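You operate a simulated robot arm through the tools that you are given. There is no shell and no other tool.

You run a simulated two-armed robot. Do the job below in one go: nothing can be reset, and whatever is moved stays where it is left.

Task
Wipe up the spill on the top of the field kit stand with the dust cloth and put it back.

It is judged by the outcome, as a careful person would: the job done as asked, and still so three seconds after it is handed in. It fails if anything else is knocked over, pushed out of place, dropped, spilled or broken. Flat cloth is picked up by pressing the open fingertips on it (5 to 10 N) and closing them slowly along it; thin cloth reads only 2 to 8 mm in the jaws.

Robot
Two 7-joint arms with four-finger grippers on one trunk, on a base that moves. Base frame: it is fixed to the floor where the robot stands at the start and does not move with it; the origin is under the middle of the robot, x ahead of it, y to its left, z up. Readings come in cm, rad, newtons and seconds.
The left shoulder is at the start at [4, 18.1, 113.3], the right one opposite. With the tool pointing down near the work surface each hand reaches from about 32 to 84 cm from the robot's upright axis, wherever it stands, measured 20 degrees to its own side. Places, roughly: dust cloth [175, -75, 75]. Payload 3.67 kg a hand.
Tool frame (each hand has its own): the origin (TCP) lies between the finger pads and is the grasp point; the fingertips stand 2.8 cm ahead of it; z points along the fingers, y is the line along which they close. The gripper opens to 11.2 cm; its body begins 7.3 cm behind the TCP.
Orientation is that of the tool frame in the base frame, as a unit quaternion [x, y, z, w]. With the fingers straight down and closing along the base's y, the tool's x points along the base's -x, its y along +y and its z along -z.

Tools
- The arms move only by the tool nudge_tool. It takes "left_increments", "right_increments" or both (then of equal length, played together; a hand with none holds still); each is a list of rows, each an object of numbers (a shift or turn left out is 0, a gripper value left out holds the last): "tx", "ty", "tz": the shift along the tool's x, y, z in cm; "wx", "wy", "wz": the turn, a rotation vector about the tool's x, y, z in rad; "claw": the finger opening in cm, from 0 to 11.2. In form: [{"tx": .., "ty": .., "tz": .., "wx": .., "wy": .., "wz": .., "claw": ..}, ...]. A call has 1 to 20 rows; each row shifts and turns the commanded pose from where the row before left it, along the tool's axes as they then stand. A row lasts 0.2 s, in which the tool goes at most 5 cm and 0.15 rad; a call with a longer step from one row to the next is refused whole, and so is a gripper value outside its range. Where a pose cannot be reached the arm comes as near as it can. A force on the tool above 40 N (or 10 N above the force at the start of the call, whichever is more), or a blocked arm, ends the call early, and 0.2 s more pass. The fingers move at their own pace (about 7.24 cm/s each) and stop on an object; they squeeze with about 34 N. The grip force told is the motor's: it shows also when the fingers shut on nothing. Time passes only in rows, and 0.2 s behind the last, so rows that do not move let the fingers close. The reply holds the time, the measured pose of the TCP, the force on the tool along the base axes, the opening and the grip force, in the units named above and with some noise, with the torque about the TCP (base axes, N m) and any sound that the robot's microphone picked up.
- Cameras (640 x 400 px; columns grow to the right, rows downward): "scene" is now at [10.8, 1.66, 136.27]; the picture's right is [0.15, -0.99, 0.00], its down [-0.61, -0.09, -0.79] and it looks along [0.78, 0.12, -0.61] (base axes); focal length 280 px, centre (320, 200). "left" rides on the left gripper at [6, 1.8, -10.4] in its tool frame; the picture's right is [-0.29, 0.96, 0.00], its down [-0.80, -0.24, -0.55] and it looks along [-0.53, -0.16, 0.83] (tool axes); focal length 234 px, centre (320, 200). "right" rides on the right gripper at [6, -1.8, -10.4] in its tool frame; the picture's right is [0.29, 0.96, 0.00], its down [-0.80, 0.24, -0.55] and it looks along [-0.53, 0.16, 0.83] (tool axes); focal length 234 px, centre (320, 200).
- grab_frame(camera): a new picture of that camera. The clock stands still meanwhile.
- lift_body(by): moves the trunk up (or, below 0, down) by that many cm; the arms and the scene camera ride with it, the base frame stays. It gives what a move gives, with no picture.
- steer(legs): drives the robot by 1 to 6 legs, each [ahead, left, turn to the left] in cm, cm and rad, along the robot's own axes; the way and the turn of a leg run together, so that a leg with both is an arc; at most 150 cm and 3.142 rad a leg. The arms and the cameras ride along, it lands a little off, and it stops where it bumps. It gives what a move gives.
- head_to(pan, tilt): turns the head with the scene camera to pan (to the left, within 1.501 rad either way) and tilt (down, from -0.506 to 1.204), counted from straight ahead of the robot. It gives what a move gives.
- point_at(camera, pixels): there is no depth. For up to 12 entries [column, row, z] of the newest picture of that camera ("zoom" is the newest enlarged one), the place [x, y] in the base frame at which the ray of that pixel passes the height z, good to about 0.2 cm, but the place of the scene camera against the robot may be out by one fixed shift of up to 1.2 cm in any direction. The clock stands still meanwhile.
- close_up(camera, box): a new picture of the part [left, top, right, bottom] of that camera's present view, enlarged. The clock stands still meanwhile.
- hand_in(): hands the job in; it is judged then, once.

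Leave the grippers open and the arms clear of the work at the hand-in unless told otherwise.

The tools are called by a JSON object that holds its "api" and its "payload". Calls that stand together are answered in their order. nudge_tool: Moves the arms, as the interface text tells. Its arguments: {"type":"object","properties":{"left_increments":{"type":"array"},"right_increments":{"type":"array"}},"required":[]} The other tools are called the same way: lift_body (by) moves the trunk up or down; steer (legs) drives the base; head_to (pan, tilt) turns the head that bears the scene camera; grab_frame (camera) takes a picture; point_at (camera, pixels) gives the place at which the rays of pixels pass given heights; close_up (camera, box) takes an enlarged picture of a part of a camera's view; hand_in () hands the job in.

At the start:

```text
t: 0.0
left_position: [46.79, 19.65, 109.75]
left_tool_rot: [-0.001, 1.0, 0.001, 0.0]
left_ft_force: [-0.4, 0.4, 0.0]
left_moment: [0.02, -0.01, 0.03]
left_opening: 11.19
left_gripper_force: 0.0
right_position: [48.01, -16.14, 103.71]
right_tool_rot: [0.0, 1.0, 0.0, 0.0]
right_ft_force: [-0.3, -0.4, -0.5]
right_moment: [0.02, -0.03, 0.07]
right_opening: 11.2
right_gripper_force: 0.1
trunk travel left (down, up): [-25.0, 26.4]
robot x, y, heading: [-0.0, 0.06, -0.003]
head pan, tilt (commanded): [0.148, 0.658]
```

scene: 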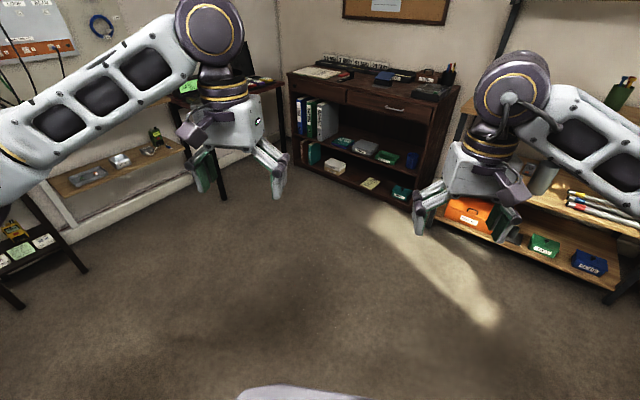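
right: 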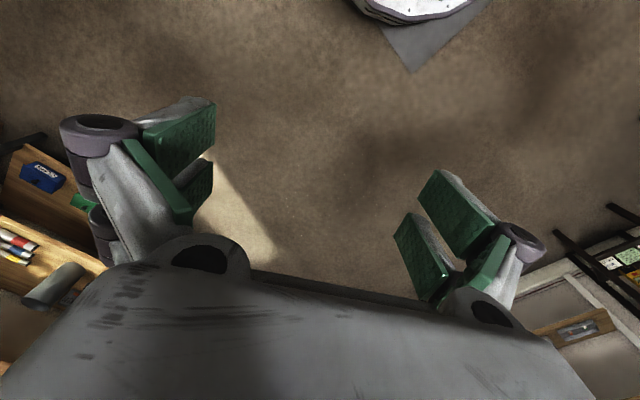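
left: 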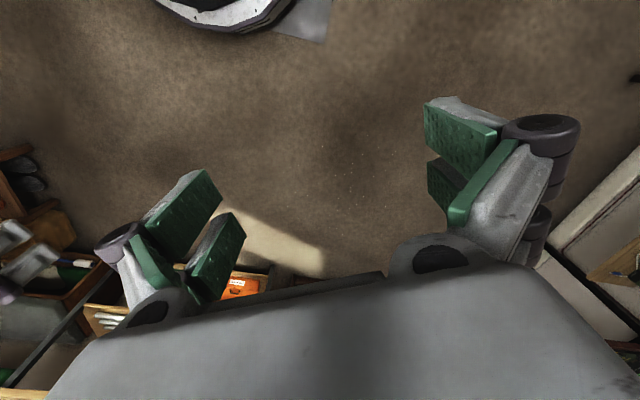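

I see a room with shelves around: a dark bookcase ahead, a shelf on the right with tools, a shelf at left. The cloth should be near [175, -75, 75], to the right ahead. I'll turn the head to the right to look there.

{"api": "head_to", "payload": {"pan": -0.5, "tilt": 0.45}}

{"api": "grab_frame", "payload": {"camera": "scene"}}

```text
t: 1.0
left_position: [46.77, 19.63, 109.44]
left_tool_rot: [-0.001, 1.0, 0.0, 0.001]
left_ft_force: [0.2, -0.8, 0.5]
left_moment: [-0.01, -0.01, 0.01]
left_opening: 11.2
left_gripper_force: 0.1
right_position: [48.08, -16.07, 103.54]
right_tool_rot: [0.0, 1.0, 0.0, 0.0]
right_ft_force: [-1.2, 0.6, -0.5]
right_moment: [-0.03, 0.0, 0.0]
right_opening: 11.22
right_gripper_force: 0.2
trunk travel left (down, up): [-25.0, 26.4]
robot x, y, heading: [0.22, 0.02, 0.001]
head pan, tilt (commanded): [-0.499, 0.45]
```

```text
taken
```

scene: 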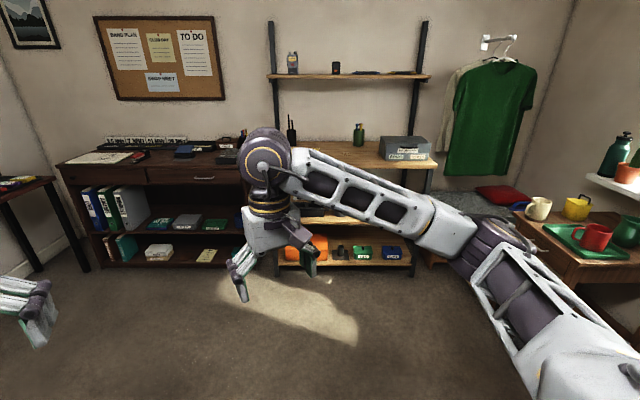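

There is a wooden rack (black posts) ahead right, with a radio, bottle and grey box on its work-height shelf, and a table with mugs on the far right. I'll enlarge the rack and the rest.

{"api": "close_up", "payload": {"camera": "scene", "box": [240, 80, 450, 280]}}

{"api": "close_up", "payload": {"camera": "scene", "box": [40, 100, 260, 280]}}

{"api": "close_up", "payload": {"camera": "scene", "box": [430, 100, 640, 300]}}

```text
2.00 times, centred on (345, 180) of scene
```

zoom: 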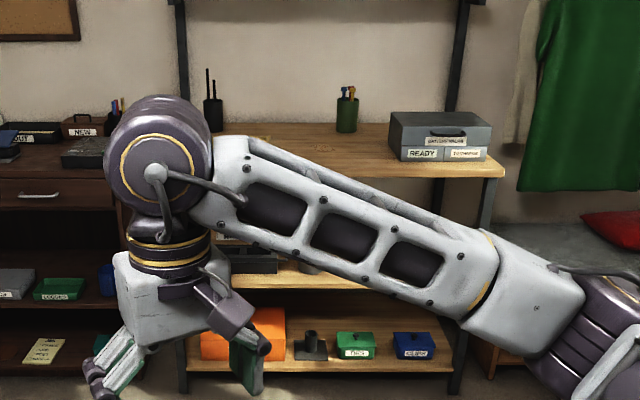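

```text
2.22 times, centred on (150, 190) of scene
```

zoom: 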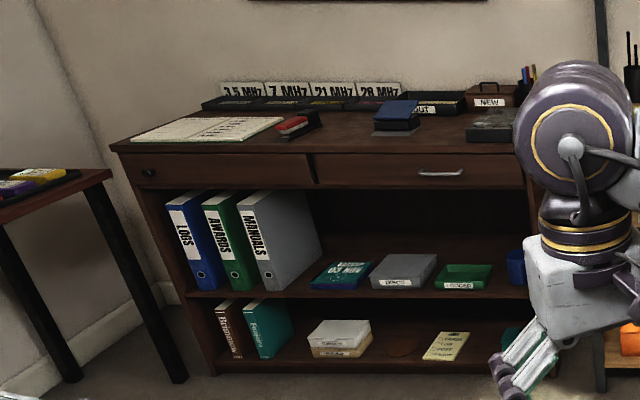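

```text
2.00 times, centred on (535, 200) of scene
```

zoom: 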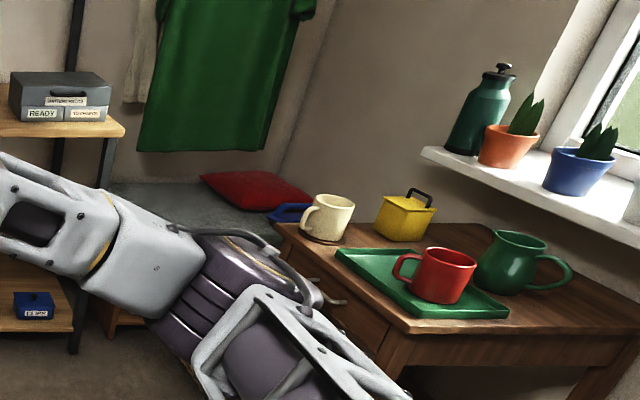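

By my geometry the cloth spot lies near pixel (293,166), hidden behind the right arm, on the wooden rack's work-height board. I'll measure the board's corners: right front corner near (433,166), right back near (426,141), and left edge (275,142).

{"api": "grab_frame", "payload": {"camera": "scene"}}

{"api": "point_at", "payload": {"camera": "scene", "pixels": [[433, 164, 75], [428, 142, 75], [276, 144, 75], [300, 152, 75], [240, 150, 75], [60, 162, 75], [520, 212, 75], [566, 265, 75]]}}

```text
taken
```

scene: 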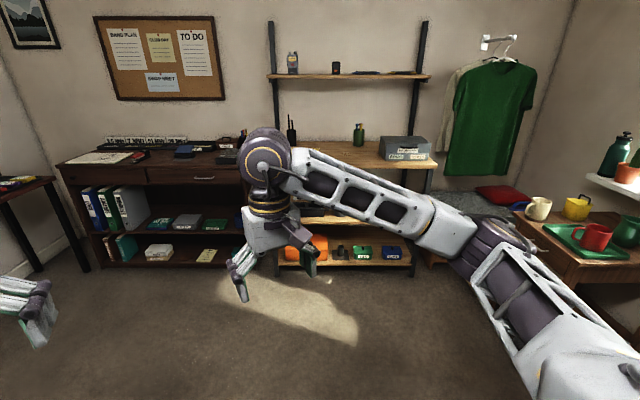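

```text
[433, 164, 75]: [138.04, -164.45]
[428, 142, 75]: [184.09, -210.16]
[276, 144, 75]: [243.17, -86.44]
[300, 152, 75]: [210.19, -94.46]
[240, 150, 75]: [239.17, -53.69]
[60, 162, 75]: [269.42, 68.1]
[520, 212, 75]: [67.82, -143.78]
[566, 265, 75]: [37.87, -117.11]
```

The rack is turned toward me by about 0.45 rad. The right arm blocks the view, so I'll turn the base to the right by 0.43 rad and go forward 40 cm on open floor, then look straight ahead between the arms.

{"api": "steer", "payload": {"legs": [[0, 0, -0.43], [40, 0, 0]]}}

{"api": "head_to", "payload": {"pan": 0.0, "tilt": 0.5}}

{"api": "grab_frame", "payload": {"camera": "scene"}}

```text
t: 4.9
left_position: [86.92, -17.64, 109.31]
left_tool_rot: [0.21, 0.978, 0.0, -0.001]
left_ft_force: [0.0, 0.3, -0.2]
left_moment: [0.01, 0.05, -0.01]
left_opening: 11.19
left_gripper_force: 0.0
right_position: [73.28, -50.8, 103.55]
right_tool_rot: [0.211, 0.978, 0.0, 0.0]
right_ft_force: [-0.2, -0.3, -0.1]
right_moment: [0.0, -0.02, 0.01]
right_opening: 11.18
right_gripper_force: 0.1
trunk travel left (down, up): [-25.0, 26.4]
robot x, y, heading: [36.38, -16.2, -0.42]
head pan, tilt (commanded): [-0.499, 0.45]
```

```text
t: 5.8
left_position: [86.0, -17.24, 109.59]
left_tool_rot: [0.209, 0.978, -0.001, 0.004]
left_ft_force: [0.2, 0.0, -0.4]
left_moment: [-0.05, -0.02, -0.01]
left_opening: 11.16
left_gripper_force: 0.1
right_position: [72.47, -50.4, 104.0]
right_tool_rot: [0.21, 0.978, -0.001, 0.003]
right_ft_force: [-0.1, -0.5, 0.3]
right_moment: [-0.03, 0.0, 0.03]
right_opening: 11.2
right_gripper_force: 0.1
trunk travel left (down, up): [-25.0, 26.4]
robot x, y, heading: [36.02, -16.36, -0.428]
head pan, tilt (commanded): [0.0, 0.499]
```

```text
taken
```

scene: 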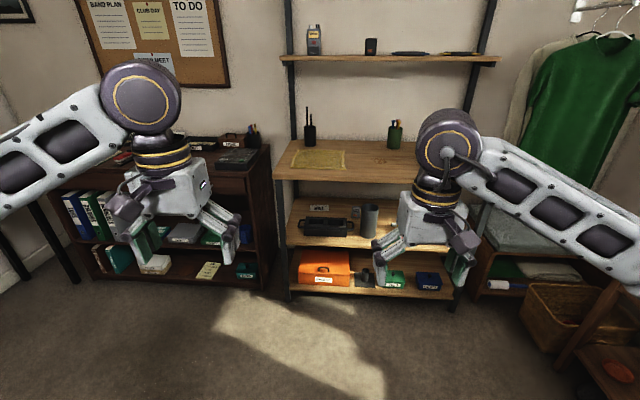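

Now I see a yellowish cloth lying flat on the rack's board near (318,159). I'll enlarge the rack and measure its edges.

{"api": "close_up", "payload": {"camera": "scene", "box": [265, 90, 445, 210]}}

{"api": "point_at", "payload": {"camera": "scene", "pixels": [[273, 177, 75], [289, 141, 75], [290, 168, 75], [295, 149, 75], [344, 151, 75], [344, 170, 75], [309, 145, 75], [394, 148, 75], [420, 178, 75], [494, 170, 75]]}}

```text
3.33 times, centred on (355, 150) of scene
```

zoom: 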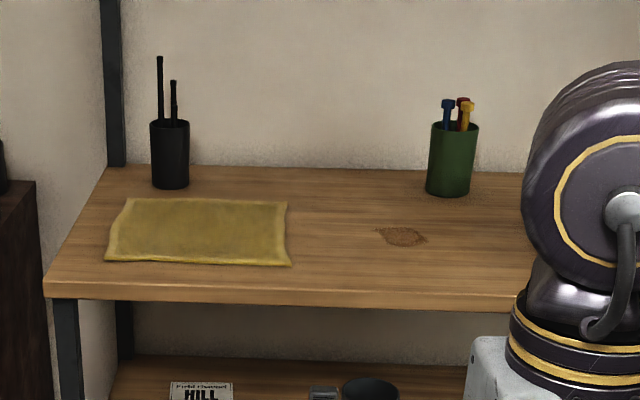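

```text
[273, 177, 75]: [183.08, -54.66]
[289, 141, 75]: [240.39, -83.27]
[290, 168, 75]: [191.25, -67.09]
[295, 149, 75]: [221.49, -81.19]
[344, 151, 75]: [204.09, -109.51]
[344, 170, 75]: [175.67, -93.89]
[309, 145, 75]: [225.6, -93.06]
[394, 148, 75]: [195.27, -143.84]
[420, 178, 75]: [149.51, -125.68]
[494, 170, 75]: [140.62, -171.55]
```

The cloth lies flat at left of the board around scene (318,159), the brown spill sits right of it around (380,161). The board's front runs nearly square to my heading. I'll go 50 cm ahead and 6 cm to the right (still short of the rack) for a closer look and parallax for the height.

{"api": "point_at", "payload": {"camera": "scene", "pixels": [[380, 161, 75], [380, 161, 80], [380, 161, 85], [318, 159, 75], [318, 159, 80], [318, 159, 85], [273, 177, 80], [273, 177, 85]]}}

{"api": "steer", "payload": {"legs": [[50, -6, -0.012]]}}

{"api": "head_to", "payload": {"pan": 0.0, "tilt": 0.65}}

{"api": "grab_frame", "payload": {"camera": "scene"}}

```text
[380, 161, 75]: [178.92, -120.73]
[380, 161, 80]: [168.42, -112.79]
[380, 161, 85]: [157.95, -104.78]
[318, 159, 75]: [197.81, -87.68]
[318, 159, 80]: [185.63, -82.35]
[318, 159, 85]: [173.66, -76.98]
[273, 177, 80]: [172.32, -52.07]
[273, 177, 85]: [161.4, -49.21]
```

```text
t: 8.8
left_position: [129.06, -43.49, 109.56]
left_tool_rot: [0.211, 0.978, -0.001, 0.004]
left_ft_force: [0.5, 0.4, -0.5]
left_moment: [0.02, 0.0, 0.0]
left_opening: 11.2
left_gripper_force: 0.1
right_position: [115.55, -76.41, 103.66]
right_tool_rot: [0.212, 0.977, 0.0, 0.004]
right_ft_force: [-0.9, 0.0, -0.1]
right_moment: [0.04, -0.02, 0.01]
right_opening: 11.17
right_gripper_force: 0.1
trunk travel left (down, up): [-25.0, 26.4]
robot x, y, heading: [79.33, -42.09, -0.427]
head pan, tilt (commanded): [0.0, 0.499]
```

```text
t: 9.6
left_position: [129.04, -43.32, 109.63]
left_tool_rot: [0.211, 0.978, -0.001, 0.004]
left_ft_force: [0.0, -0.3, -0.7]
left_moment: [0.03, -0.02, 0.02]
left_opening: 11.22
left_gripper_force: 0.1
right_position: [115.53, -76.48, 103.81]
right_tool_rot: [0.212, 0.977, -0.001, 0.004]
right_ft_force: [0.2, 0.6, -0.4]
right_moment: [-0.01, -0.04, 0.0]
right_opening: 11.22
right_gripper_force: 0.0
trunk travel left (down, up): [-25.0, 26.4]
robot x, y, heading: [79.1, -42.35, -0.43]
head pan, tilt (commanded): [0.0, 0.649]
```

```text
taken
```

scene: 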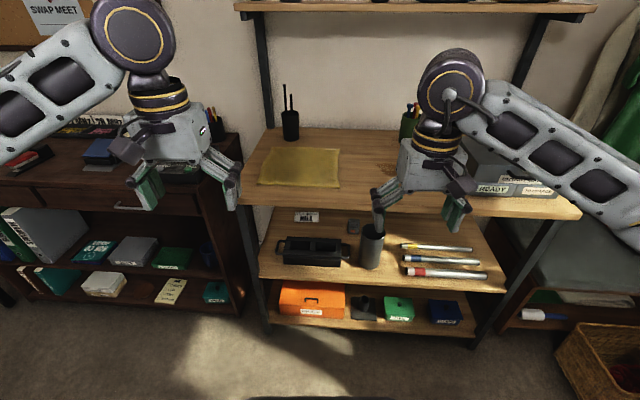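

Closer now: cloth corners near (270,147), (340,149), (341,187), (260,184); the spill is behind the right hand. I'll measure the cloth centre (302,167) and the board's left front corner (240,203) at several heights to compare with before.

{"api": "point_at", "payload": {"camera": "scene", "pixels": [[302, 167, 75], [302, 167, 80], [302, 167, 85], [240, 203, 75], [240, 203, 80], [240, 203, 85], [270, 147, 83], [340, 149, 83], [341, 187, 83], [260, 184, 83], [235, 8, 130], [583, 217, 83]]}}

{"api": "close_up", "payload": {"camera": "scene", "box": [230, 70, 470, 220]}}

```text
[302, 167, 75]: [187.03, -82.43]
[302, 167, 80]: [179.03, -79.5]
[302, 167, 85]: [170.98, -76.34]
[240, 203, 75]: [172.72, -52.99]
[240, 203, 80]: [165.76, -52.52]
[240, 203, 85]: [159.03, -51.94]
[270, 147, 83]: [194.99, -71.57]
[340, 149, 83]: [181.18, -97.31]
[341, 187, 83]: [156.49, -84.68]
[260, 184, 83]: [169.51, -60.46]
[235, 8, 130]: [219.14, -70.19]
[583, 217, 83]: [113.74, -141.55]
```

```text
2.67 times, centred on (350, 145) of scene
```

zoom: 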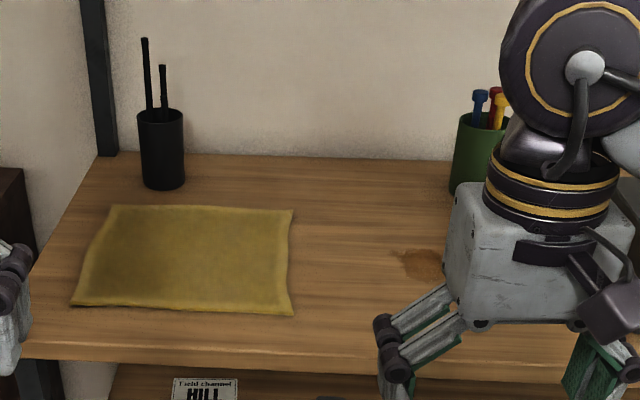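

Comparing both views, the board's top is at about z = 87, the cloth's centre about (168,-75), the spill about (154,-102), and the front edge is about 72 cm ahead of me. I'll drive 22 cm ahead and 8 cm to the left, staying clear of the rack, hands staying above the board height.

{"api": "steer", "payload": {"legs": [[22, 8, -0.03]]}}

{"api": "head_to", "payload": {"pan": -0.1, "tilt": 0.8}}

{"api": "grab_frame", "payload": {"camera": "scene"}}

{"api": "grab_frame", "payload": {"camera": "right"}}

{"api": "grab_frame", "payload": {"camera": "left"}}

```text
t: 11.3
left_position: [152.5, -46.99, 109.62]
left_tool_rot: [0.226, 0.974, 0.0, 0.005]
left_ft_force: [-1.0, 0.2, -0.7]
left_moment: [-0.02, -0.02, -0.02]
left_opening: 11.21
left_gripper_force: 0.0
right_position: [137.99, -79.73, 103.81]
right_tool_rot: [0.225, 0.974, -0.001, 0.005]
right_ft_force: [-0.5, -0.6, 0.1]
right_moment: [0.02, -0.02, -0.06]
right_opening: 11.22
right_gripper_force: 0.0
trunk travel left (down, up): [-25.0, 26.4]
robot x, y, heading: [102.71, -44.41, -0.457]
head pan, tilt (commanded): [0.0, 0.649]
```

```text
t: 12.0
left_position: [152.47, -46.97, 109.58]
left_tool_rot: [0.226, 0.974, 0.0, 0.005]
left_ft_force: [0.8, 0.1, -0.9]
left_moment: [0.0, 0.03, 0.02]
left_opening: 11.2
left_gripper_force: 0.0
right_position: [137.86, -79.85, 103.7]
right_tool_rot: [0.226, 0.974, -0.001, 0.004]
right_ft_force: [-0.7, 0.0, 0.4]
right_moment: [0.02, 0.0, -0.01]
right_opening: 11.21
right_gripper_force: 0.0
trunk travel left (down, up): [-25.0, 26.4]
robot x, y, heading: [102.61, -44.09, -0.454]
head pan, tilt (commanded): [-0.099, 0.799]
```

```text
taken
```

scene: 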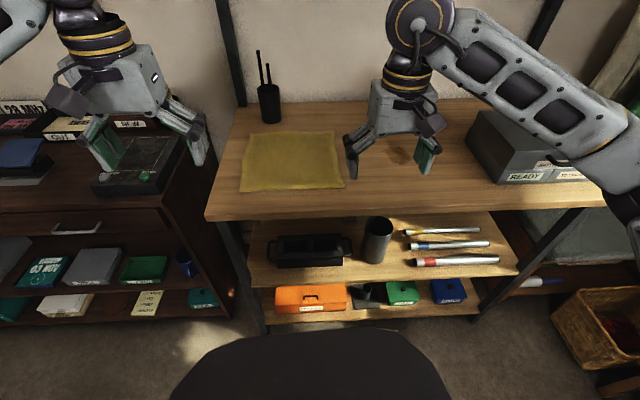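

```text
taken
```

right: 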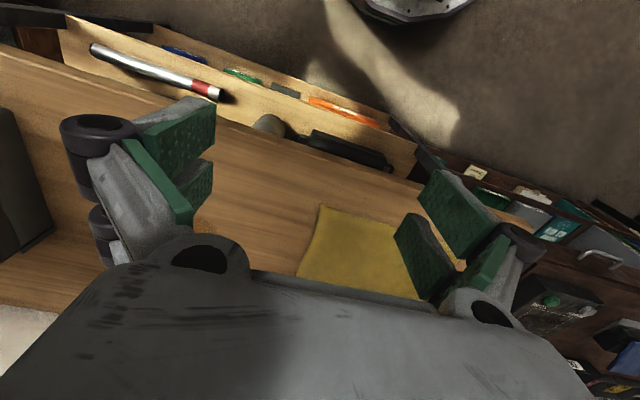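

```text
taken
```

left: 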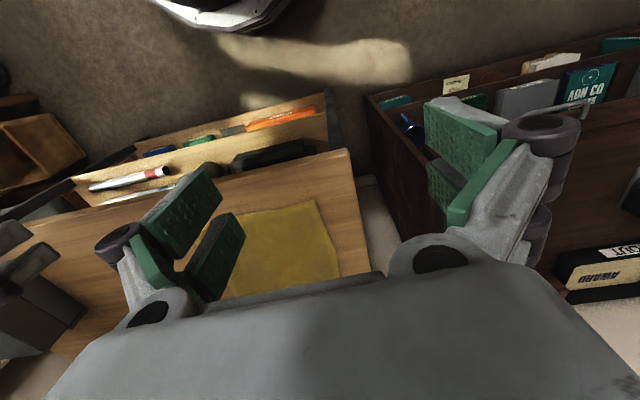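

Now the spill shows between the right fingers near scene (401,155). I'll enlarge the cloth and spill region and measure.

{"api": "point_at", "payload": {"camera": "scene", "pixels": [[204, 219, 85], [204, 219, 88], [250, 135, 85], [333, 132, 85], [345, 187, 85], [240, 191, 85], [401, 155, 85], [401, 155, 88], [292, 161, 75], [292, 161, 80], [292, 161, 85], [292, 161, 88]]}}

{"api": "close_up", "payload": {"camera": "scene", "box": [340, 100, 480, 200]}}

{"api": "close_up", "payload": {"camera": "scene", "box": [200, 80, 380, 220]}}

```text
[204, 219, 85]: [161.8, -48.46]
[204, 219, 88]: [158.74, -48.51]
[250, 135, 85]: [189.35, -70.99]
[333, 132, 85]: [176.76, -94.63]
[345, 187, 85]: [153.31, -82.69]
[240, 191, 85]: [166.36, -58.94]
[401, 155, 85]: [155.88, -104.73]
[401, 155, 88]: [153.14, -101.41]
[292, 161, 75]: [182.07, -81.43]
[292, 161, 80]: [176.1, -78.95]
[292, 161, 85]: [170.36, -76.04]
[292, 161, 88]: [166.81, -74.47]
```

```text
4.00 times, centred on (410, 150) of scene
```

zoom: 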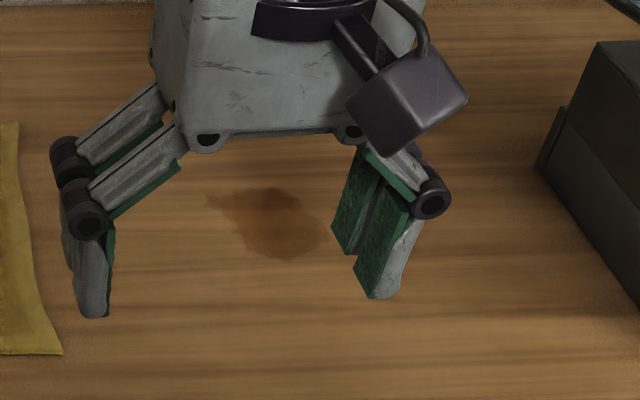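

```text
2.86 times, centred on (290, 150) of scene
```

zoom: 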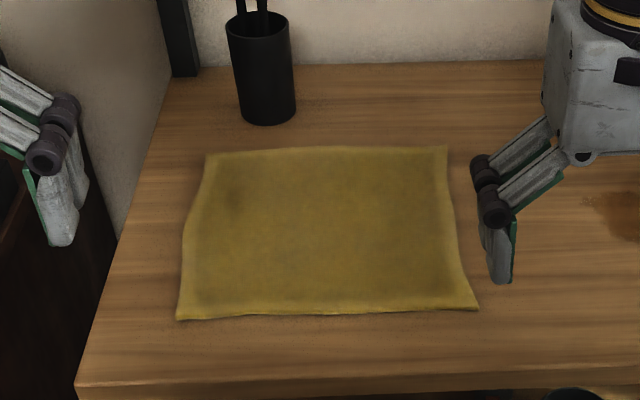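

The board height comes out near 86 cm. Spill spans roughly scene (382..411, 146..165). I want distances to the grey box on the right and green cup behind, so I'll enlarge that region.

{"api": "close_up", "payload": {"camera": "scene", "box": [380, 80, 600, 220]}}

{"api": "point_at", "payload": {"camera": "scene", "pixels": [[382, 150, 86], [411, 159, 86], [399, 147, 86], [404, 165, 86], [250, 135, 86], [333, 132, 86], [345, 187, 86], [240, 191, 86], [204, 219, 86], [464, 143, 86], [503, 184, 86]]}}

```text
2.86 times, centred on (490, 150) of scene
```

zoom: 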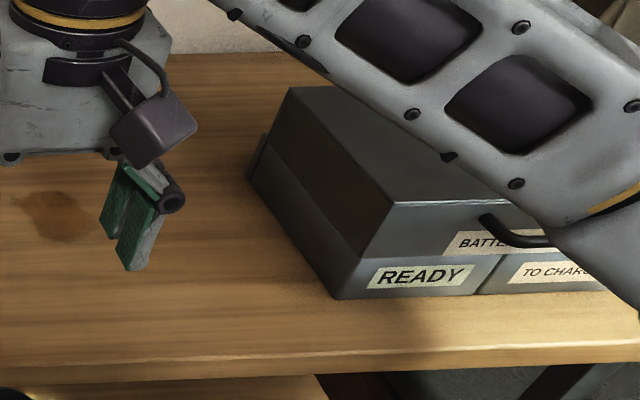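

```text
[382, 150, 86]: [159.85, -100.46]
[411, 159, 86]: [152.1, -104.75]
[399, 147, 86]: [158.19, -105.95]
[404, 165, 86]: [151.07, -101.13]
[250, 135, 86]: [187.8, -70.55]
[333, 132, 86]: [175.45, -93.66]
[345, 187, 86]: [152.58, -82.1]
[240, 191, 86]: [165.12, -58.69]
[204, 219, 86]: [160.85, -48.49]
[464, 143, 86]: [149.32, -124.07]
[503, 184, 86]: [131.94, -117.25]
```

In the rack's frame the cloth spans 26 × 26 cm, its centre about 75 cm ahead; the spill centre is about 74 ahead and 27 to the right; grey box another 18 cm right. A dark shape at the bottom of the picture (310,370) may be my base's front, so I'll look down to check clearance before going closer.

{"api": "head_to", "payload": {"pan": 0.0, "tilt": 1.2}}

{"api": "grab_frame", "payload": {"camera": "scene"}}

```text
t: 12.9
left_position: [152.46, -47.08, 109.72]
left_tool_rot: [0.226, 0.974, -0.001, 0.004]
left_ft_force: [0.5, -0.4, 0.1]
left_moment: [0.02, 0.0, -0.03]
left_opening: 11.19
left_gripper_force: 0.0
right_position: [137.83, -79.75, 103.96]
right_tool_rot: [0.225, 0.974, -0.001, 0.005]
right_ft_force: [0.3, 0.3, 0.4]
right_moment: [-0.01, 0.02, 0.0]
right_opening: 11.18
right_gripper_force: 0.1
trunk travel left (down, up): [-25.0, 26.4]
robot x, y, heading: [102.73, -44.45, -0.45]
head pan, tilt (commanded): [0.0, 1.201]
```

```text
taken
```

scene: 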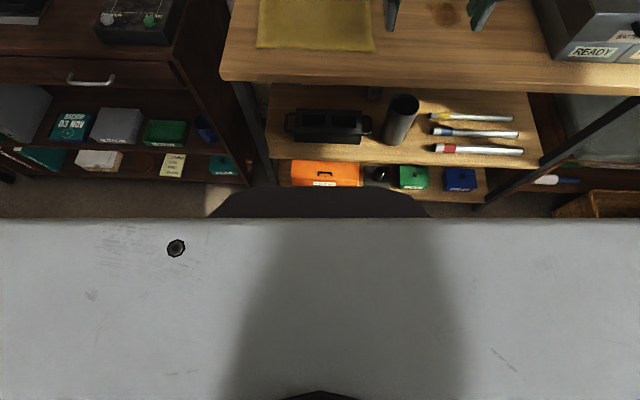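

I'll query the dark arc's front edge (318,188) at several heights here, then again from another tilt to find its height.

{"api": "point_at", "payload": {"camera": "scene", "pixels": [[318, 188, 5], [318, 188, 30], [318, 188, 60], [318, 188, 90], [222, 79, 86], [262, 185, 0], [480, 208, 0]]}}

{"api": "head_to", "payload": {"pan": 0.0, "tilt": 0.7}}

{"api": "grab_frame", "payload": {"camera": "scene"}}

```text
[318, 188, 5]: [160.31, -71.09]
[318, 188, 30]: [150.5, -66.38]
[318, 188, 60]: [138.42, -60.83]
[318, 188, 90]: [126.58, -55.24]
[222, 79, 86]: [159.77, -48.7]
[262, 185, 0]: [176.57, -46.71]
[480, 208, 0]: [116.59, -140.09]
```

```text
t: 13.8
left_position: [152.52, -46.98, 109.66]
left_tool_rot: [0.226, 0.974, -0.002, 0.004]
left_ft_force: [0.0, -0.1, 0.3]
left_moment: [0.02, 0.02, -0.02]
left_opening: 11.24
left_gripper_force: 0.1
right_position: [137.95, -79.61, 103.8]
right_tool_rot: [0.225, 0.974, -0.001, 0.005]
right_ft_force: [0.8, -0.5, 0.0]
right_moment: [-0.03, 0.0, 0.01]
right_opening: 11.22
right_gripper_force: 0.1
trunk travel left (down, up): [-25.0, 26.4]
robot x, y, heading: [102.53, -44.43, -0.453]
head pan, tilt (commanded): [0.0, 0.7]
```

```text
taken
```

scene: 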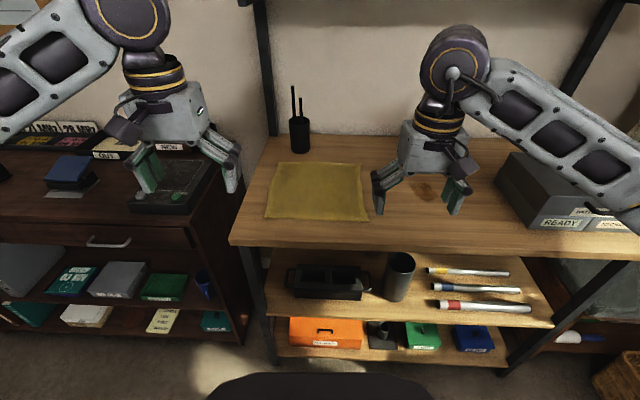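

{"api": "point_at", "payload": {"camera": "scene", "pixels": [[318, 373, 5], [318, 373, 30], [318, 373, 60], [318, 373, 90], [276, 355, 0], [508, 368, 0], [276, 349, 15], [508, 364, 15], [265, 344, 20]]}}

```text
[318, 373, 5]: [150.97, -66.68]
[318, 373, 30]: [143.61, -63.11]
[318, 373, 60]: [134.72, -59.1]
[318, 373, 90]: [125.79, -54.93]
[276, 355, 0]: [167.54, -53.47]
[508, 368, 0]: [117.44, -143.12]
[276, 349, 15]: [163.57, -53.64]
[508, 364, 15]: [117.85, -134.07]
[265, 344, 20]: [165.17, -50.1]
```

The dark shape turns out to be my own trunk at about z = 98, only 23 cm ahead. The wrist view shows the base's rim at the top (~(405,22)), so I'll check how far that reaches.

{"api": "grab_frame", "payload": {"camera": "right"}}

{"api": "point_at", "payload": {"camera": "right", "pixels": [[405, 24, 5], [405, 24, 15], [405, 24, 30], [360, 4, 15], [470, 4, 15], [440, 172, 86], [330, 208, 86]]}}

{"api": "close_up", "payload": {"camera": "right", "box": [300, 0, 540, 150]}}

```text
taken
```

right: 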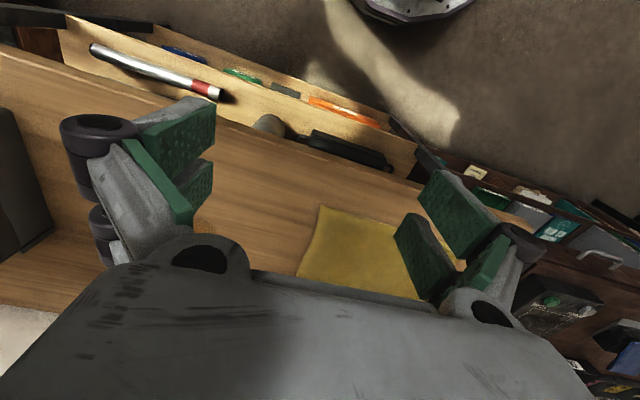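

```text
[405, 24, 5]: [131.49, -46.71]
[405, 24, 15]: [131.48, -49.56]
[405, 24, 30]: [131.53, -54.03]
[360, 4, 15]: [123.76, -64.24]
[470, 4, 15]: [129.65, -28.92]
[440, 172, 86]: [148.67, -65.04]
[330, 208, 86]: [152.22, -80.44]
```

```text
2.67 times, centred on (420, 75) of right
```

zoom: 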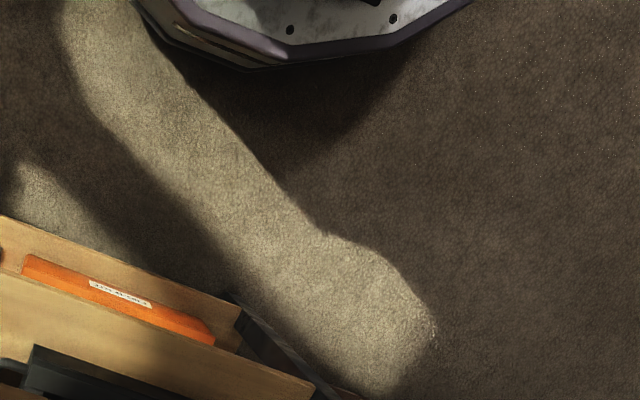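

The base rim reaches about 29 cm ahead of my axis while the rack's front is about 53 cm ahead, so I can move 9 cm closer. I'll also align the heading (turn −0.035).

{"api": "steer", "payload": {"legs": [[9, 0, -0.035]]}}

{"api": "head_to", "payload": {"pan": -0.1, "tilt": 0.85}}

{"api": "grab_frame", "payload": {"camera": "scene"}}

{"api": "grab_frame", "payload": {"camera": "right"}}

```text
t: 14.9
left_position: [160.52, -52.6, 109.55]
left_tool_rot: [0.24, 0.971, -0.001, 0.003]
left_ft_force: [-0.3, 0.1, 0.3]
left_moment: [0.01, 0.02, 0.0]
left_opening: 11.2
left_gripper_force: 0.0
right_position: [144.89, -84.89, 103.89]
right_tool_rot: [0.242, 0.97, -0.001, 0.004]
right_ft_force: [1.0, -0.5, 0.2]
right_moment: [0.0, 0.02, -0.01]
right_opening: 11.18
right_gripper_force: 0.1
trunk travel left (down, up): [-25.0, 26.4]
robot x, y, heading: [110.83, -48.29, -0.492]
head pan, tilt (commanded): [0.0, 0.7]
```

```text
t: 15.6
left_position: [160.52, -52.66, 109.57]
left_tool_rot: [0.24, 0.971, -0.002, 0.004]
left_ft_force: [-0.6, 0.2, -0.8]
left_moment: [0.0, 0.01, -0.02]
left_opening: 11.18
left_gripper_force: 0.1
right_position: [144.84, -84.89, 103.8]
right_tool_rot: [0.241, 0.971, -0.001, 0.005]
right_ft_force: [0.3, -0.3, -0.3]
right_moment: [0.0, -0.01, -0.01]
right_opening: 11.21
right_gripper_force: 0.1
trunk travel left (down, up): [-25.0, 26.4]
robot x, y, heading: [110.49, -48.49, -0.482]
head pan, tilt (commanded): [-0.099, 0.85]
```

```text
taken
```

scene: 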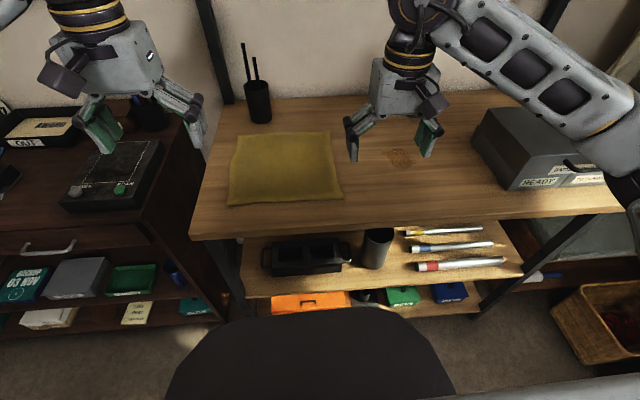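

```text
taken
```

right: 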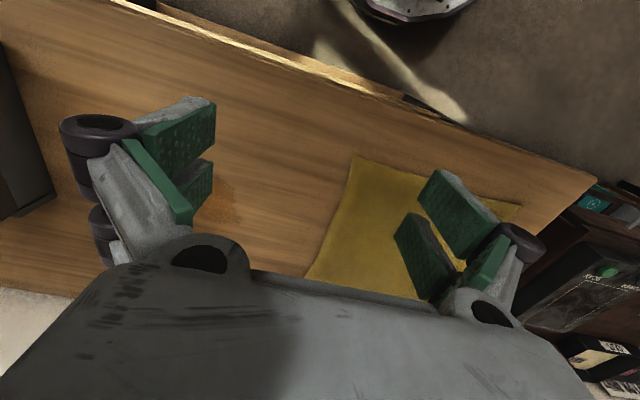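

I'm at heading −0.48, about square with the rack. In the right wrist view I see the cloth's near-right corner (355,155), near-left corner (520,205), and the spill edge (225,205). I'll compare scene and wrist estimates at a couple of heights.

{"api": "point_at", "payload": {"camera": "right", "pixels": [[355, 155, 84], [355, 155, 86], [355, 155, 88], [520, 206, 84], [520, 206, 86], [520, 206, 88], [225, 203, 84], [225, 203, 86], [225, 203, 88], [597, 180, 86]]}}

{"api": "point_at", "payload": {"camera": "scene", "pixels": [[343, 198, 84], [343, 198, 86], [343, 198, 88], [228, 205, 84], [228, 205, 86], [228, 205, 88], [237, 136, 86], [330, 132, 86], [401, 157, 86], [189, 238, 86]]}}

```text
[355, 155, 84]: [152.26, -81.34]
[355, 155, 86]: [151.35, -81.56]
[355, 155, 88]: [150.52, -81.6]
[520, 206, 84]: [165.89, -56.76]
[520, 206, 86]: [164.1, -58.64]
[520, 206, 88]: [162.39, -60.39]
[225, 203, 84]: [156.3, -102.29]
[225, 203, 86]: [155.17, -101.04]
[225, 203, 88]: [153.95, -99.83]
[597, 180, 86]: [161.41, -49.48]
```

```text
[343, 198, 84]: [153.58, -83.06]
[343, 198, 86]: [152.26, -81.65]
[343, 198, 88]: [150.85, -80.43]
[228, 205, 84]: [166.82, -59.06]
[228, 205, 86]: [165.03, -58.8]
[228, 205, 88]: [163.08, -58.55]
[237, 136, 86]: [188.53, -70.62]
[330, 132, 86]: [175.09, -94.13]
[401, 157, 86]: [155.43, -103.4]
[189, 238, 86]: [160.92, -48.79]
```

The wrist and scene views agree at z ≈ 86 (scene camera reads about 0.9 cm too far in x). Corrected cloth centre is about (169.3,-76.2); the spill centre about (154.2,-103.3), 31 cm to the right along the rack. I'll move the right hand over the cloth, slightly right of its centre at (168.3,-78), staying at height, with the fingers at 6 cm.

{"api": "nudge_tool", "payload": {"right_increments": [{"tx": -1.46, "ty": 1.43, "claw": 6}, {"tx": -1.46, "ty": 1.43}, {"tx": -1.46, "ty": 1.43}, {"tx": -1.46, "ty": 1.43}, {"tx": -1.46, "ty": 1.43}, {"tx": -1.46, "ty": 1.43}, {"tx": -1.46, "ty": 1.43}, {"tx": -1.46, "ty": 1.43}, {"tx": -1.46, "ty": 1.43}, {"tx": -1.46, "ty": 1.43}, {"tx": -1.46, "ty": 1.43}, {"tx": -1.46, "ty": 1.43}, {}, {}]}}

{"api": "grab_frame", "payload": {"camera": "right"}}

{"api": "grab_frame", "payload": {"camera": "scene"}}

```text
t: 18.6
left_position: [160.42, -52.73, 109.67]
left_tool_rot: [0.24, 0.971, -0.001, 0.004]
left_ft_force: [-0.4, -0.9, -0.2]
left_moment: [0.01, -0.02, 0.0]
left_opening: 11.22
left_gripper_force: 0.1
right_position: [168.64, -77.89, 104.09]
right_tool_rot: [0.241, 0.97, -0.001, 0.004]
right_ft_force: [0.1, 0.7, -1.5]
right_moment: [-0.01, -0.03, 0.0]
right_opening: 6.02
right_gripper_force: 0.0
trunk travel left (down, up): [-25.0, 26.4]
robot x, y, heading: [110.89, -48.81, -0.485]
head pan, tilt (commanded): [-0.099, 0.85]
```

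```text
taken
```

right: 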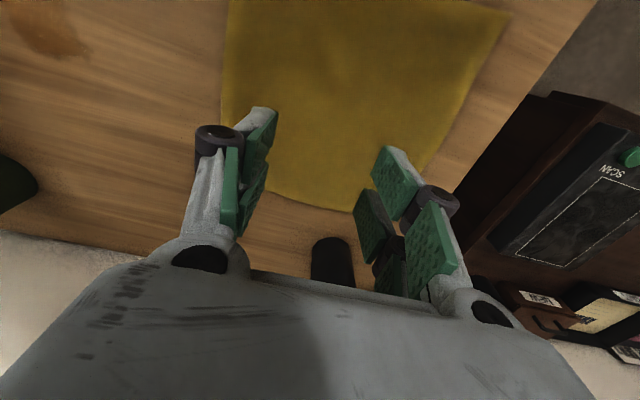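

```text
taken
```

scene: 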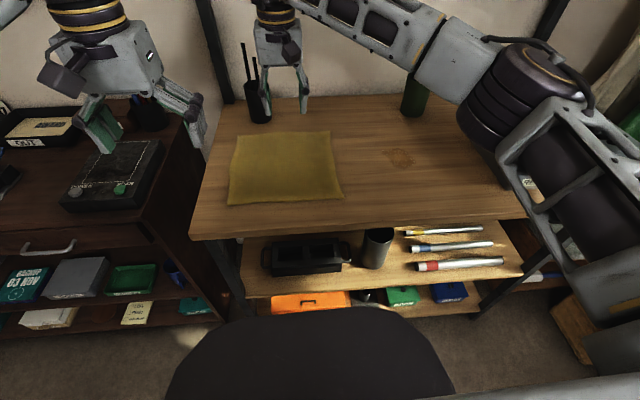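

The wrist view shows the cloth below; the black radio cup is close behind at (333,260) and the spill at upper left (45,30). I'll measure the radio cup's place and the cloth's back corners before descending.

{"api": "point_at", "payload": {"camera": "right", "pixels": [[352, 212, 86], [509, 10, 86], [222, 112, 86], [229, 0, 86], [333, 240, 86], [333, 240, 95], [45, 30, 86], [333, 160, 86], [15, 15, 86], [80, 50, 86]]}}

{"api": "point_at", "payload": {"camera": "scene", "pixels": [[260, 121, 86], [250, 118, 86], [271, 118, 86], [258, 82, 95], [400, 157, 86], [413, 116, 86]]}}

{"api": "close_up", "payload": {"camera": "scene", "box": [200, 0, 440, 150]}}

```text
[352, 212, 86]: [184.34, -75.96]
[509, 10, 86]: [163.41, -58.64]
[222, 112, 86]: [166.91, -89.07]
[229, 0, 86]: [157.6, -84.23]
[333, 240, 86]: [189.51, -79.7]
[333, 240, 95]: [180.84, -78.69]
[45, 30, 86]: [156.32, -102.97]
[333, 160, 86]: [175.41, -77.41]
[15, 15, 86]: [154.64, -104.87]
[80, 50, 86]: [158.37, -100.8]
```

```text
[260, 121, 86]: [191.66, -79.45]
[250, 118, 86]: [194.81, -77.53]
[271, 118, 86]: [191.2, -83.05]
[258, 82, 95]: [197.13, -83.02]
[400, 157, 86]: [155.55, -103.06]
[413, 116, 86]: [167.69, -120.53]
```

```text
2.67 times, centred on (320, 75) of scene
```

zoom: 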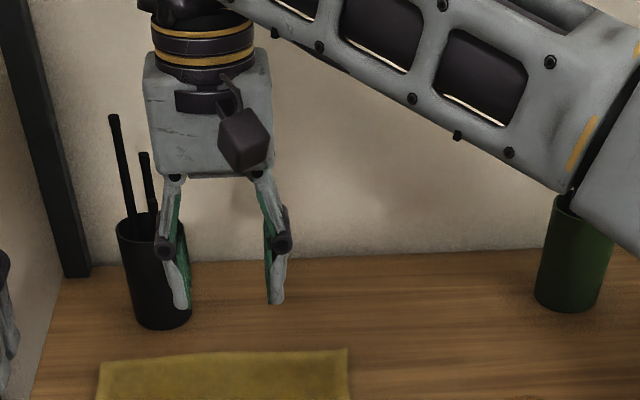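

The radio cup is about 23 cm beyond the grip point, so there's room. I'll lower the open fingers (6 cm) to about 2.5 cm above the cloth.

{"api": "nudge_tool", "payload": {"right_increments": [{"tz": 1.5}, {"tz": 1.5}, {"tz": 1.5}, {"tz": 1.5}, {"tz": 1.5}, {"tz": 1.3}, {"tz": 1.0}, {"tz": 0.8}, {"tz": 0.6}, {}, {}]}}

{"api": "grab_frame", "payload": {"camera": "right"}}

{"api": "close_up", "payload": {"camera": "scene", "box": [200, 50, 400, 220]}}

```text
t: 21.0
left_position: [160.39, -52.63, 109.71]
left_tool_rot: [0.24, 0.971, -0.001, 0.003]
left_ft_force: [1.1, 0.8, -0.7]
left_moment: [-0.02, -0.02, 0.0]
left_opening: 11.21
left_gripper_force: 0.0
right_position: [168.46, -77.85, 92.85]
right_tool_rot: [0.241, 0.971, -0.001, 0.004]
right_ft_force: [0.1, 0.4, 0.4]
right_moment: [-0.01, 0.02, -0.02]
right_opening: 6.04
right_gripper_force: 0.1
trunk travel left (down, up): [-25.0, 26.4]
robot x, y, heading: [110.7, -48.54, -0.486]
head pan, tilt (commanded): [-0.099, 0.85]
```

```text
taken
```

right: 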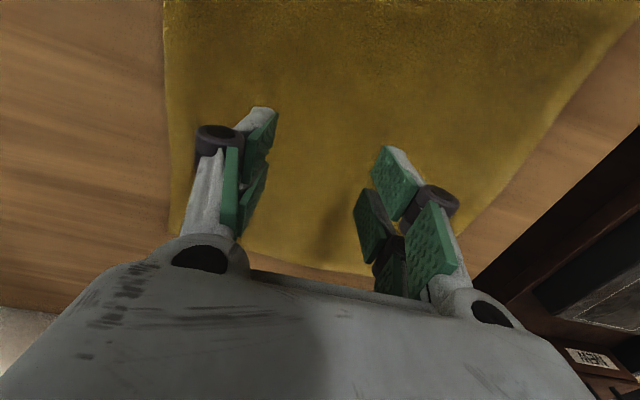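

```text
2.35 times, centred on (300, 135) of scene
```

zoom: 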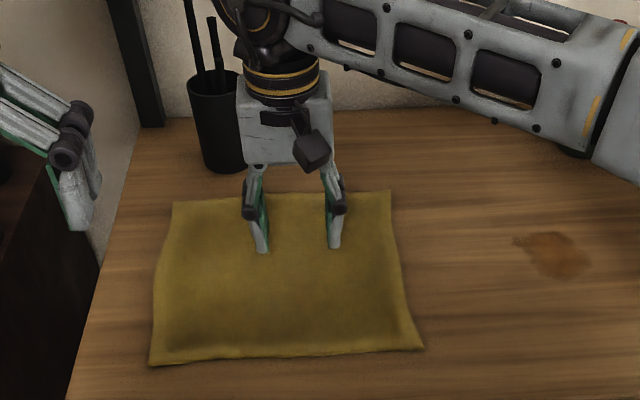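

The fingers hover over the cloth right of centre; spill fully visible. I'll lower slowly and watch the force.

{"api": "nudge_tool", "payload": {"right_increments": [{"tz": 0.5}, {"tz": 0.5}, {"tz": 0.5}, {"tz": 0.4}, {"tz": 0.4}, {"tz": 0.3}, {"tz": 0.3}, {}]}}

```text
t: 22.8
left_position: [160.41, -52.66, 109.62]
left_tool_rot: [0.241, 0.971, -0.001, 0.004]
left_ft_force: [0.0, 0.7, -0.4]
left_moment: [0.0, 0.01, 0.03]
left_opening: 11.18
left_gripper_force: 0.0
right_position: [168.38, -78.01, 89.81]
right_tool_rot: [0.241, 0.97, -0.002, 0.004]
right_ft_force: [-0.2, -0.6, -0.5]
right_moment: [0.01, -0.02, 0.01]
right_opening: 6.0
right_gripper_force: 0.0
trunk travel left (down, up): [-25.0, 26.4]
robot x, y, heading: [110.59, -48.79, -0.484]
head pan, tilt (commanded): [-0.099, 0.85]
```

No contact yet at TCP z = 89.8. I'll go down in small steps.

{"api": "nudge_tool", "payload": {"right_increments": [{"tz": 0.2}, {"tz": 0.2}, {"tz": 0.2}, {"tz": 0.2}, {}]}}

```text
t: 24.0
left_position: [160.38, -52.71, 109.63]
left_tool_rot: [0.24, 0.971, -0.001, 0.004]
left_ft_force: [-0.4, -1.2, -0.3]
left_moment: [0.0, -0.02, -0.03]
left_opening: 11.24
left_gripper_force: 0.1
right_position: [168.28, -77.98, 89.13]
right_tool_rot: [0.241, 0.97, -0.001, 0.004]
right_ft_force: [-0.7, 0.3, -0.2]
right_moment: [0.01, 0.0, -0.02]
right_opening: 6.02
right_gripper_force: 0.1
trunk travel left (down, up): [-25.0, 26.4]
robot x, y, heading: [110.5, -48.43, -0.487]
head pan, tilt (commanded): [-0.099, 0.85]
```

Still no force at 89.1. Continuing down in 0.15 cm steps.

{"api": "nudge_tool", "payload": {"right_increments": [{"tz": 0.15}, {"tz": 0.15}, {"tz": 0.15}, {}]}}

```text
t: 25.0
left_position: [160.23, -52.58, 109.68]
left_tool_rot: [0.241, 0.971, -0.001, 0.005]
left_ft_force: [0.6, -0.1, 0.8]
left_moment: [-0.01, 0.01, 0.03]
left_opening: 11.19
left_gripper_force: 0.0
right_position: [168.4, -78.04, 88.87]
right_tool_rot: [0.241, 0.971, -0.002, 0.004]
right_ft_force: [-1.3, 0.4, 12.0]
right_moment: [0.03, 0.07, -0.02]
right_opening: 6.09
right_gripper_force: 1.2
trunk travel left (down, up): [-25.0, 26.4]
robot x, y, heading: [110.71, -48.39, -0.485]
head pan, tilt (commanded): [-0.099, 0.85]
```

Contact: 12 N at TCP z = 88.9, so the board is at about 86. I'll ease up 0.1 cm and begin closing slowly, watching the force.

{"api": "nudge_tool", "payload": {"right_increments": [{"tz": -0.1}, {"claw": 5.7}, {"claw": 5.4}, {"claw": 5.1}, {"claw": 4.8}]}}

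```text
t: 26.2
left_position: [160.38, -52.61, 109.85]
left_tool_rot: [0.24, 0.971, -0.001, 0.006]
left_ft_force: [0.8, 0.4, 0.6]
left_moment: [0.02, -0.01, -0.01]
left_opening: 11.19
left_gripper_force: 0.1
right_position: [168.43, -77.95, 88.96]
right_tool_rot: [0.241, 0.971, -0.001, 0.006]
right_ft_force: [0.8, -0.7, 17.7]
right_moment: [0.01, 0.02, 0.02]
right_opening: 4.89
right_gripper_force: 0.1
trunk travel left (down, up): [-25.0, 26.4]
robot x, y, heading: [110.76, -48.25, -0.487]
head pan, tilt (commanded): [-0.099, 0.85]
```

Force rose to 17.7 N as the fingers closed; I'll raise 0.2 cm and continue closing with slight raises.

{"api": "nudge_tool", "payload": {"right_increments": [{"tz": -0.2}, {"claw": 4.5, "tz": -0.02}, {"claw": 4.2, "tz": -0.02}, {"claw": 3.9, "tz": -0.02}]}}

{"api": "grab_frame", "payload": {"camera": "right"}}

```text
t: 27.2
left_position: [160.28, -52.57, 109.7]
left_tool_rot: [0.24, 0.971, -0.002, 0.004]
left_ft_force: [0.4, -0.2, -0.4]
left_moment: [0.03, 0.0, -0.02]
left_opening: 11.2
left_gripper_force: 0.0
right_position: [168.35, -78.08, 89.0]
right_tool_rot: [0.24, 0.971, -0.001, 0.003]
right_ft_force: [-0.4, 1.0, 12.4]
right_moment: [0.01, 0.05, -0.03]
right_opening: 3.89
right_gripper_force: 0.0
trunk travel left (down, up): [-25.0, 26.4]
robot x, y, heading: [110.58, -48.42, -0.483]
head pan, tilt (commanded): [-0.099, 0.85]
```

```text
taken
```

right: 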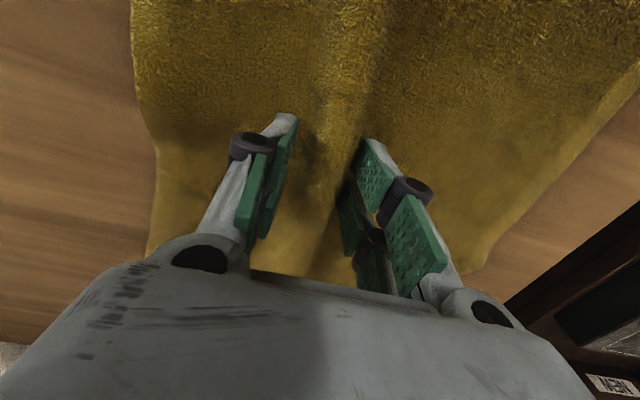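

The cloth is ridging up nicely between the fingers. I'll ease 0.1 cm and keep closing slowly.

{"api": "nudge_tool", "payload": {"right_increments": [{"tz": -0.08}, {"claw": 3.6, "tz": -0.02}, {"claw": 3.3, "tz": -0.02}, {"claw": 3.0, "tz": -0.02}, {"claw": 2.7, "tz": -0.02}]}}

```text
t: 28.4
left_position: [160.41, -52.57, 109.59]
left_tool_rot: [0.24, 0.971, -0.001, 0.004]
left_ft_force: [0.8, -0.2, 0.0]
left_moment: [-0.01, 0.01, 0.01]
left_opening: 11.2
left_gripper_force: 0.1
right_position: [168.52, -78.04, 89.2]
right_tool_rot: [0.241, 0.971, -0.001, 0.004]
right_ft_force: [1.0, 0.6, 1.9]
right_moment: [0.0, -0.03, -0.03]
right_opening: 2.71
right_gripper_force: 0.1
trunk travel left (down, up): [-25.0, 26.4]
robot x, y, heading: [110.52, -48.57, -0.485]
head pan, tilt (commanded): [-0.099, 0.85]
```

Force dropped to 1.9 N; I'll press down again by 0.12 cm and continue closing.

{"api": "nudge_tool", "payload": {"right_increments": [{"tz": 0.13}, {}, {"claw": 2.4}, {"claw": 2.1}, {"claw": 1.8}]}}

{"api": "grab_frame", "payload": {"camera": "right"}}

```text
t: 29.6
left_position: [160.43, -52.55, 109.69]
left_tool_rot: [0.24, 0.971, -0.001, 0.004]
left_ft_force: [0.8, -0.3, -0.6]
left_moment: [0.0, 0.01, -0.02]
left_opening: 11.2
left_gripper_force: 0.1
right_position: [168.44, -78.06, 89.17]
right_tool_rot: [0.241, 0.971, -0.001, 0.004]
right_ft_force: [0.5, 0.7, 5.3]
right_moment: [0.0, 0.02, 0.01]
right_opening: 1.75
right_gripper_force: 0.0
trunk travel left (down, up): [-25.0, 26.4]
robot x, y, heading: [110.75, -48.79, -0.491]
head pan, tilt (commanded): [-0.099, 0.85]
```

```text
taken
```

right: 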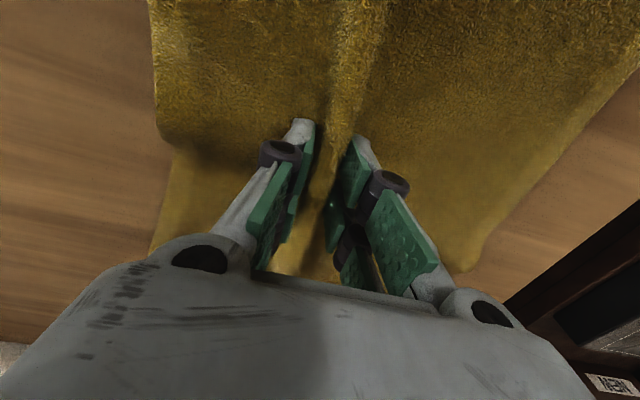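

Good, 5 N and the fold stays between the pads. I'll finish closing.

{"api": "nudge_tool", "payload": {"right_increments": [{"tz": 0.03, "claw": 1.5}, {"claw": 1.2}, {"claw": 0.9}, {"claw": 0.6}, {"claw": 0.3}, {"claw": 0.0}, {}, {}]}}

{"api": "grab_frame", "payload": {"camera": "right"}}

{"api": "close_up", "payload": {"camera": "scene", "box": [200, 50, 440, 220]}}

```text
t: 31.4
left_position: [160.38, -52.59, 109.72]
left_tool_rot: [0.241, 0.971, -0.001, 0.004]
left_ft_force: [0.2, -0.5, -0.8]
left_moment: [0.02, 0.01, 0.05]
left_opening: 11.2
left_gripper_force: 0.2
right_position: [168.43, -78.01, 89.15]
right_tool_rot: [0.241, 0.971, -0.002, 0.005]
right_ft_force: [-1.0, 0.7, 3.8]
right_moment: [0.0, 0.0, -0.04]
right_opening: 0.69
right_gripper_force: 34.8
trunk travel left (down, up): [-25.0, 26.4]
robot x, y, heading: [110.8, -48.59, -0.482]
head pan, tilt (commanded): [-0.099, 0.85]
```

```text
taken
```

right: 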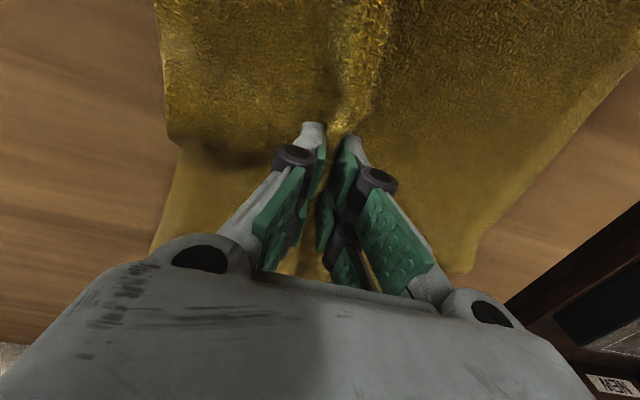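

```text
2.35 times, centred on (320, 135) of scene
```

zoom: 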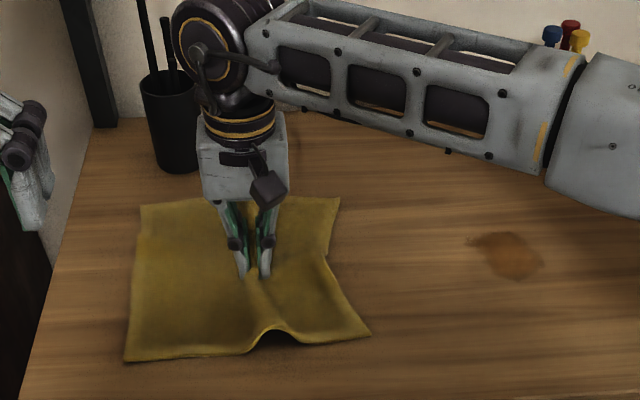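

Cloth is gripped: opening 6.9 mm at 34.8 N. The path to the spill is straight to my right (ty ≈ −28.5). I'll slide the cloth along the board gently, 17 cm first, watching force.

{"api": "nudge_tool", "payload": {"right_increments": [{"ty": -0.5}, {"ty": -0.8}, {"ty": -1}, {"ty": -1}, {"ty": -1}, {"ty": -1}, {"ty": -1}, {"ty": -1}, {"ty": -1}, {"ty": -1}, {"ty": -1}, {"ty": -1}, {"ty": -1}, {"ty": -1}, {"ty": -1}, {"ty": -1}, {"ty": -0.7}, {}]}}

{"api": "grab_frame", "payload": {"camera": "scene"}}

{"api": "grab_frame", "payload": {"camera": "right"}}

```text
t: 35.2
left_position: [160.33, -52.45, 109.61]
left_tool_rot: [0.24, 0.971, -0.001, 0.005]
left_ft_force: [-1.1, -0.5, 0.8]
left_moment: [0.02, 0.01, 0.0]
left_opening: 11.17
left_gripper_force: 0.0
right_position: [161.06, -92.1, 89.12]
right_tool_rot: [0.241, 0.971, -0.001, 0.004]
right_ft_force: [0.5, 0.5, -0.4]
right_moment: [0.0, -0.01, 0.04]
right_opening: 0.72
right_gripper_force: 33.7
trunk travel left (down, up): [-25.0, 26.4]
robot x, y, heading: [110.25, -48.67, -0.49]
head pan, tilt (commanded): [-0.099, 0.85]
```

```text
taken
```

scene: 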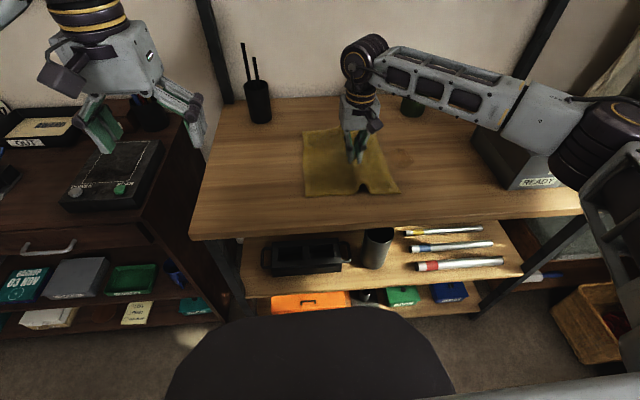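

```text
taken
```

right: 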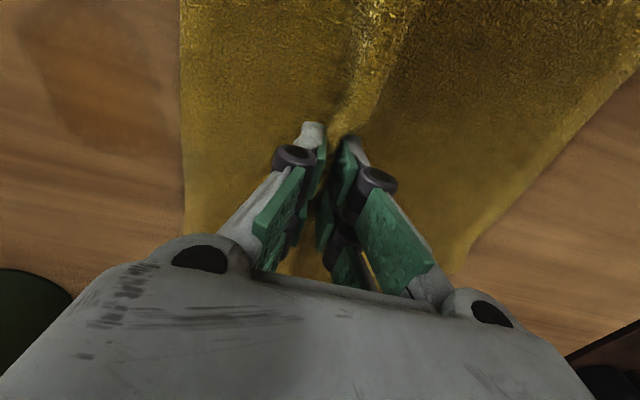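

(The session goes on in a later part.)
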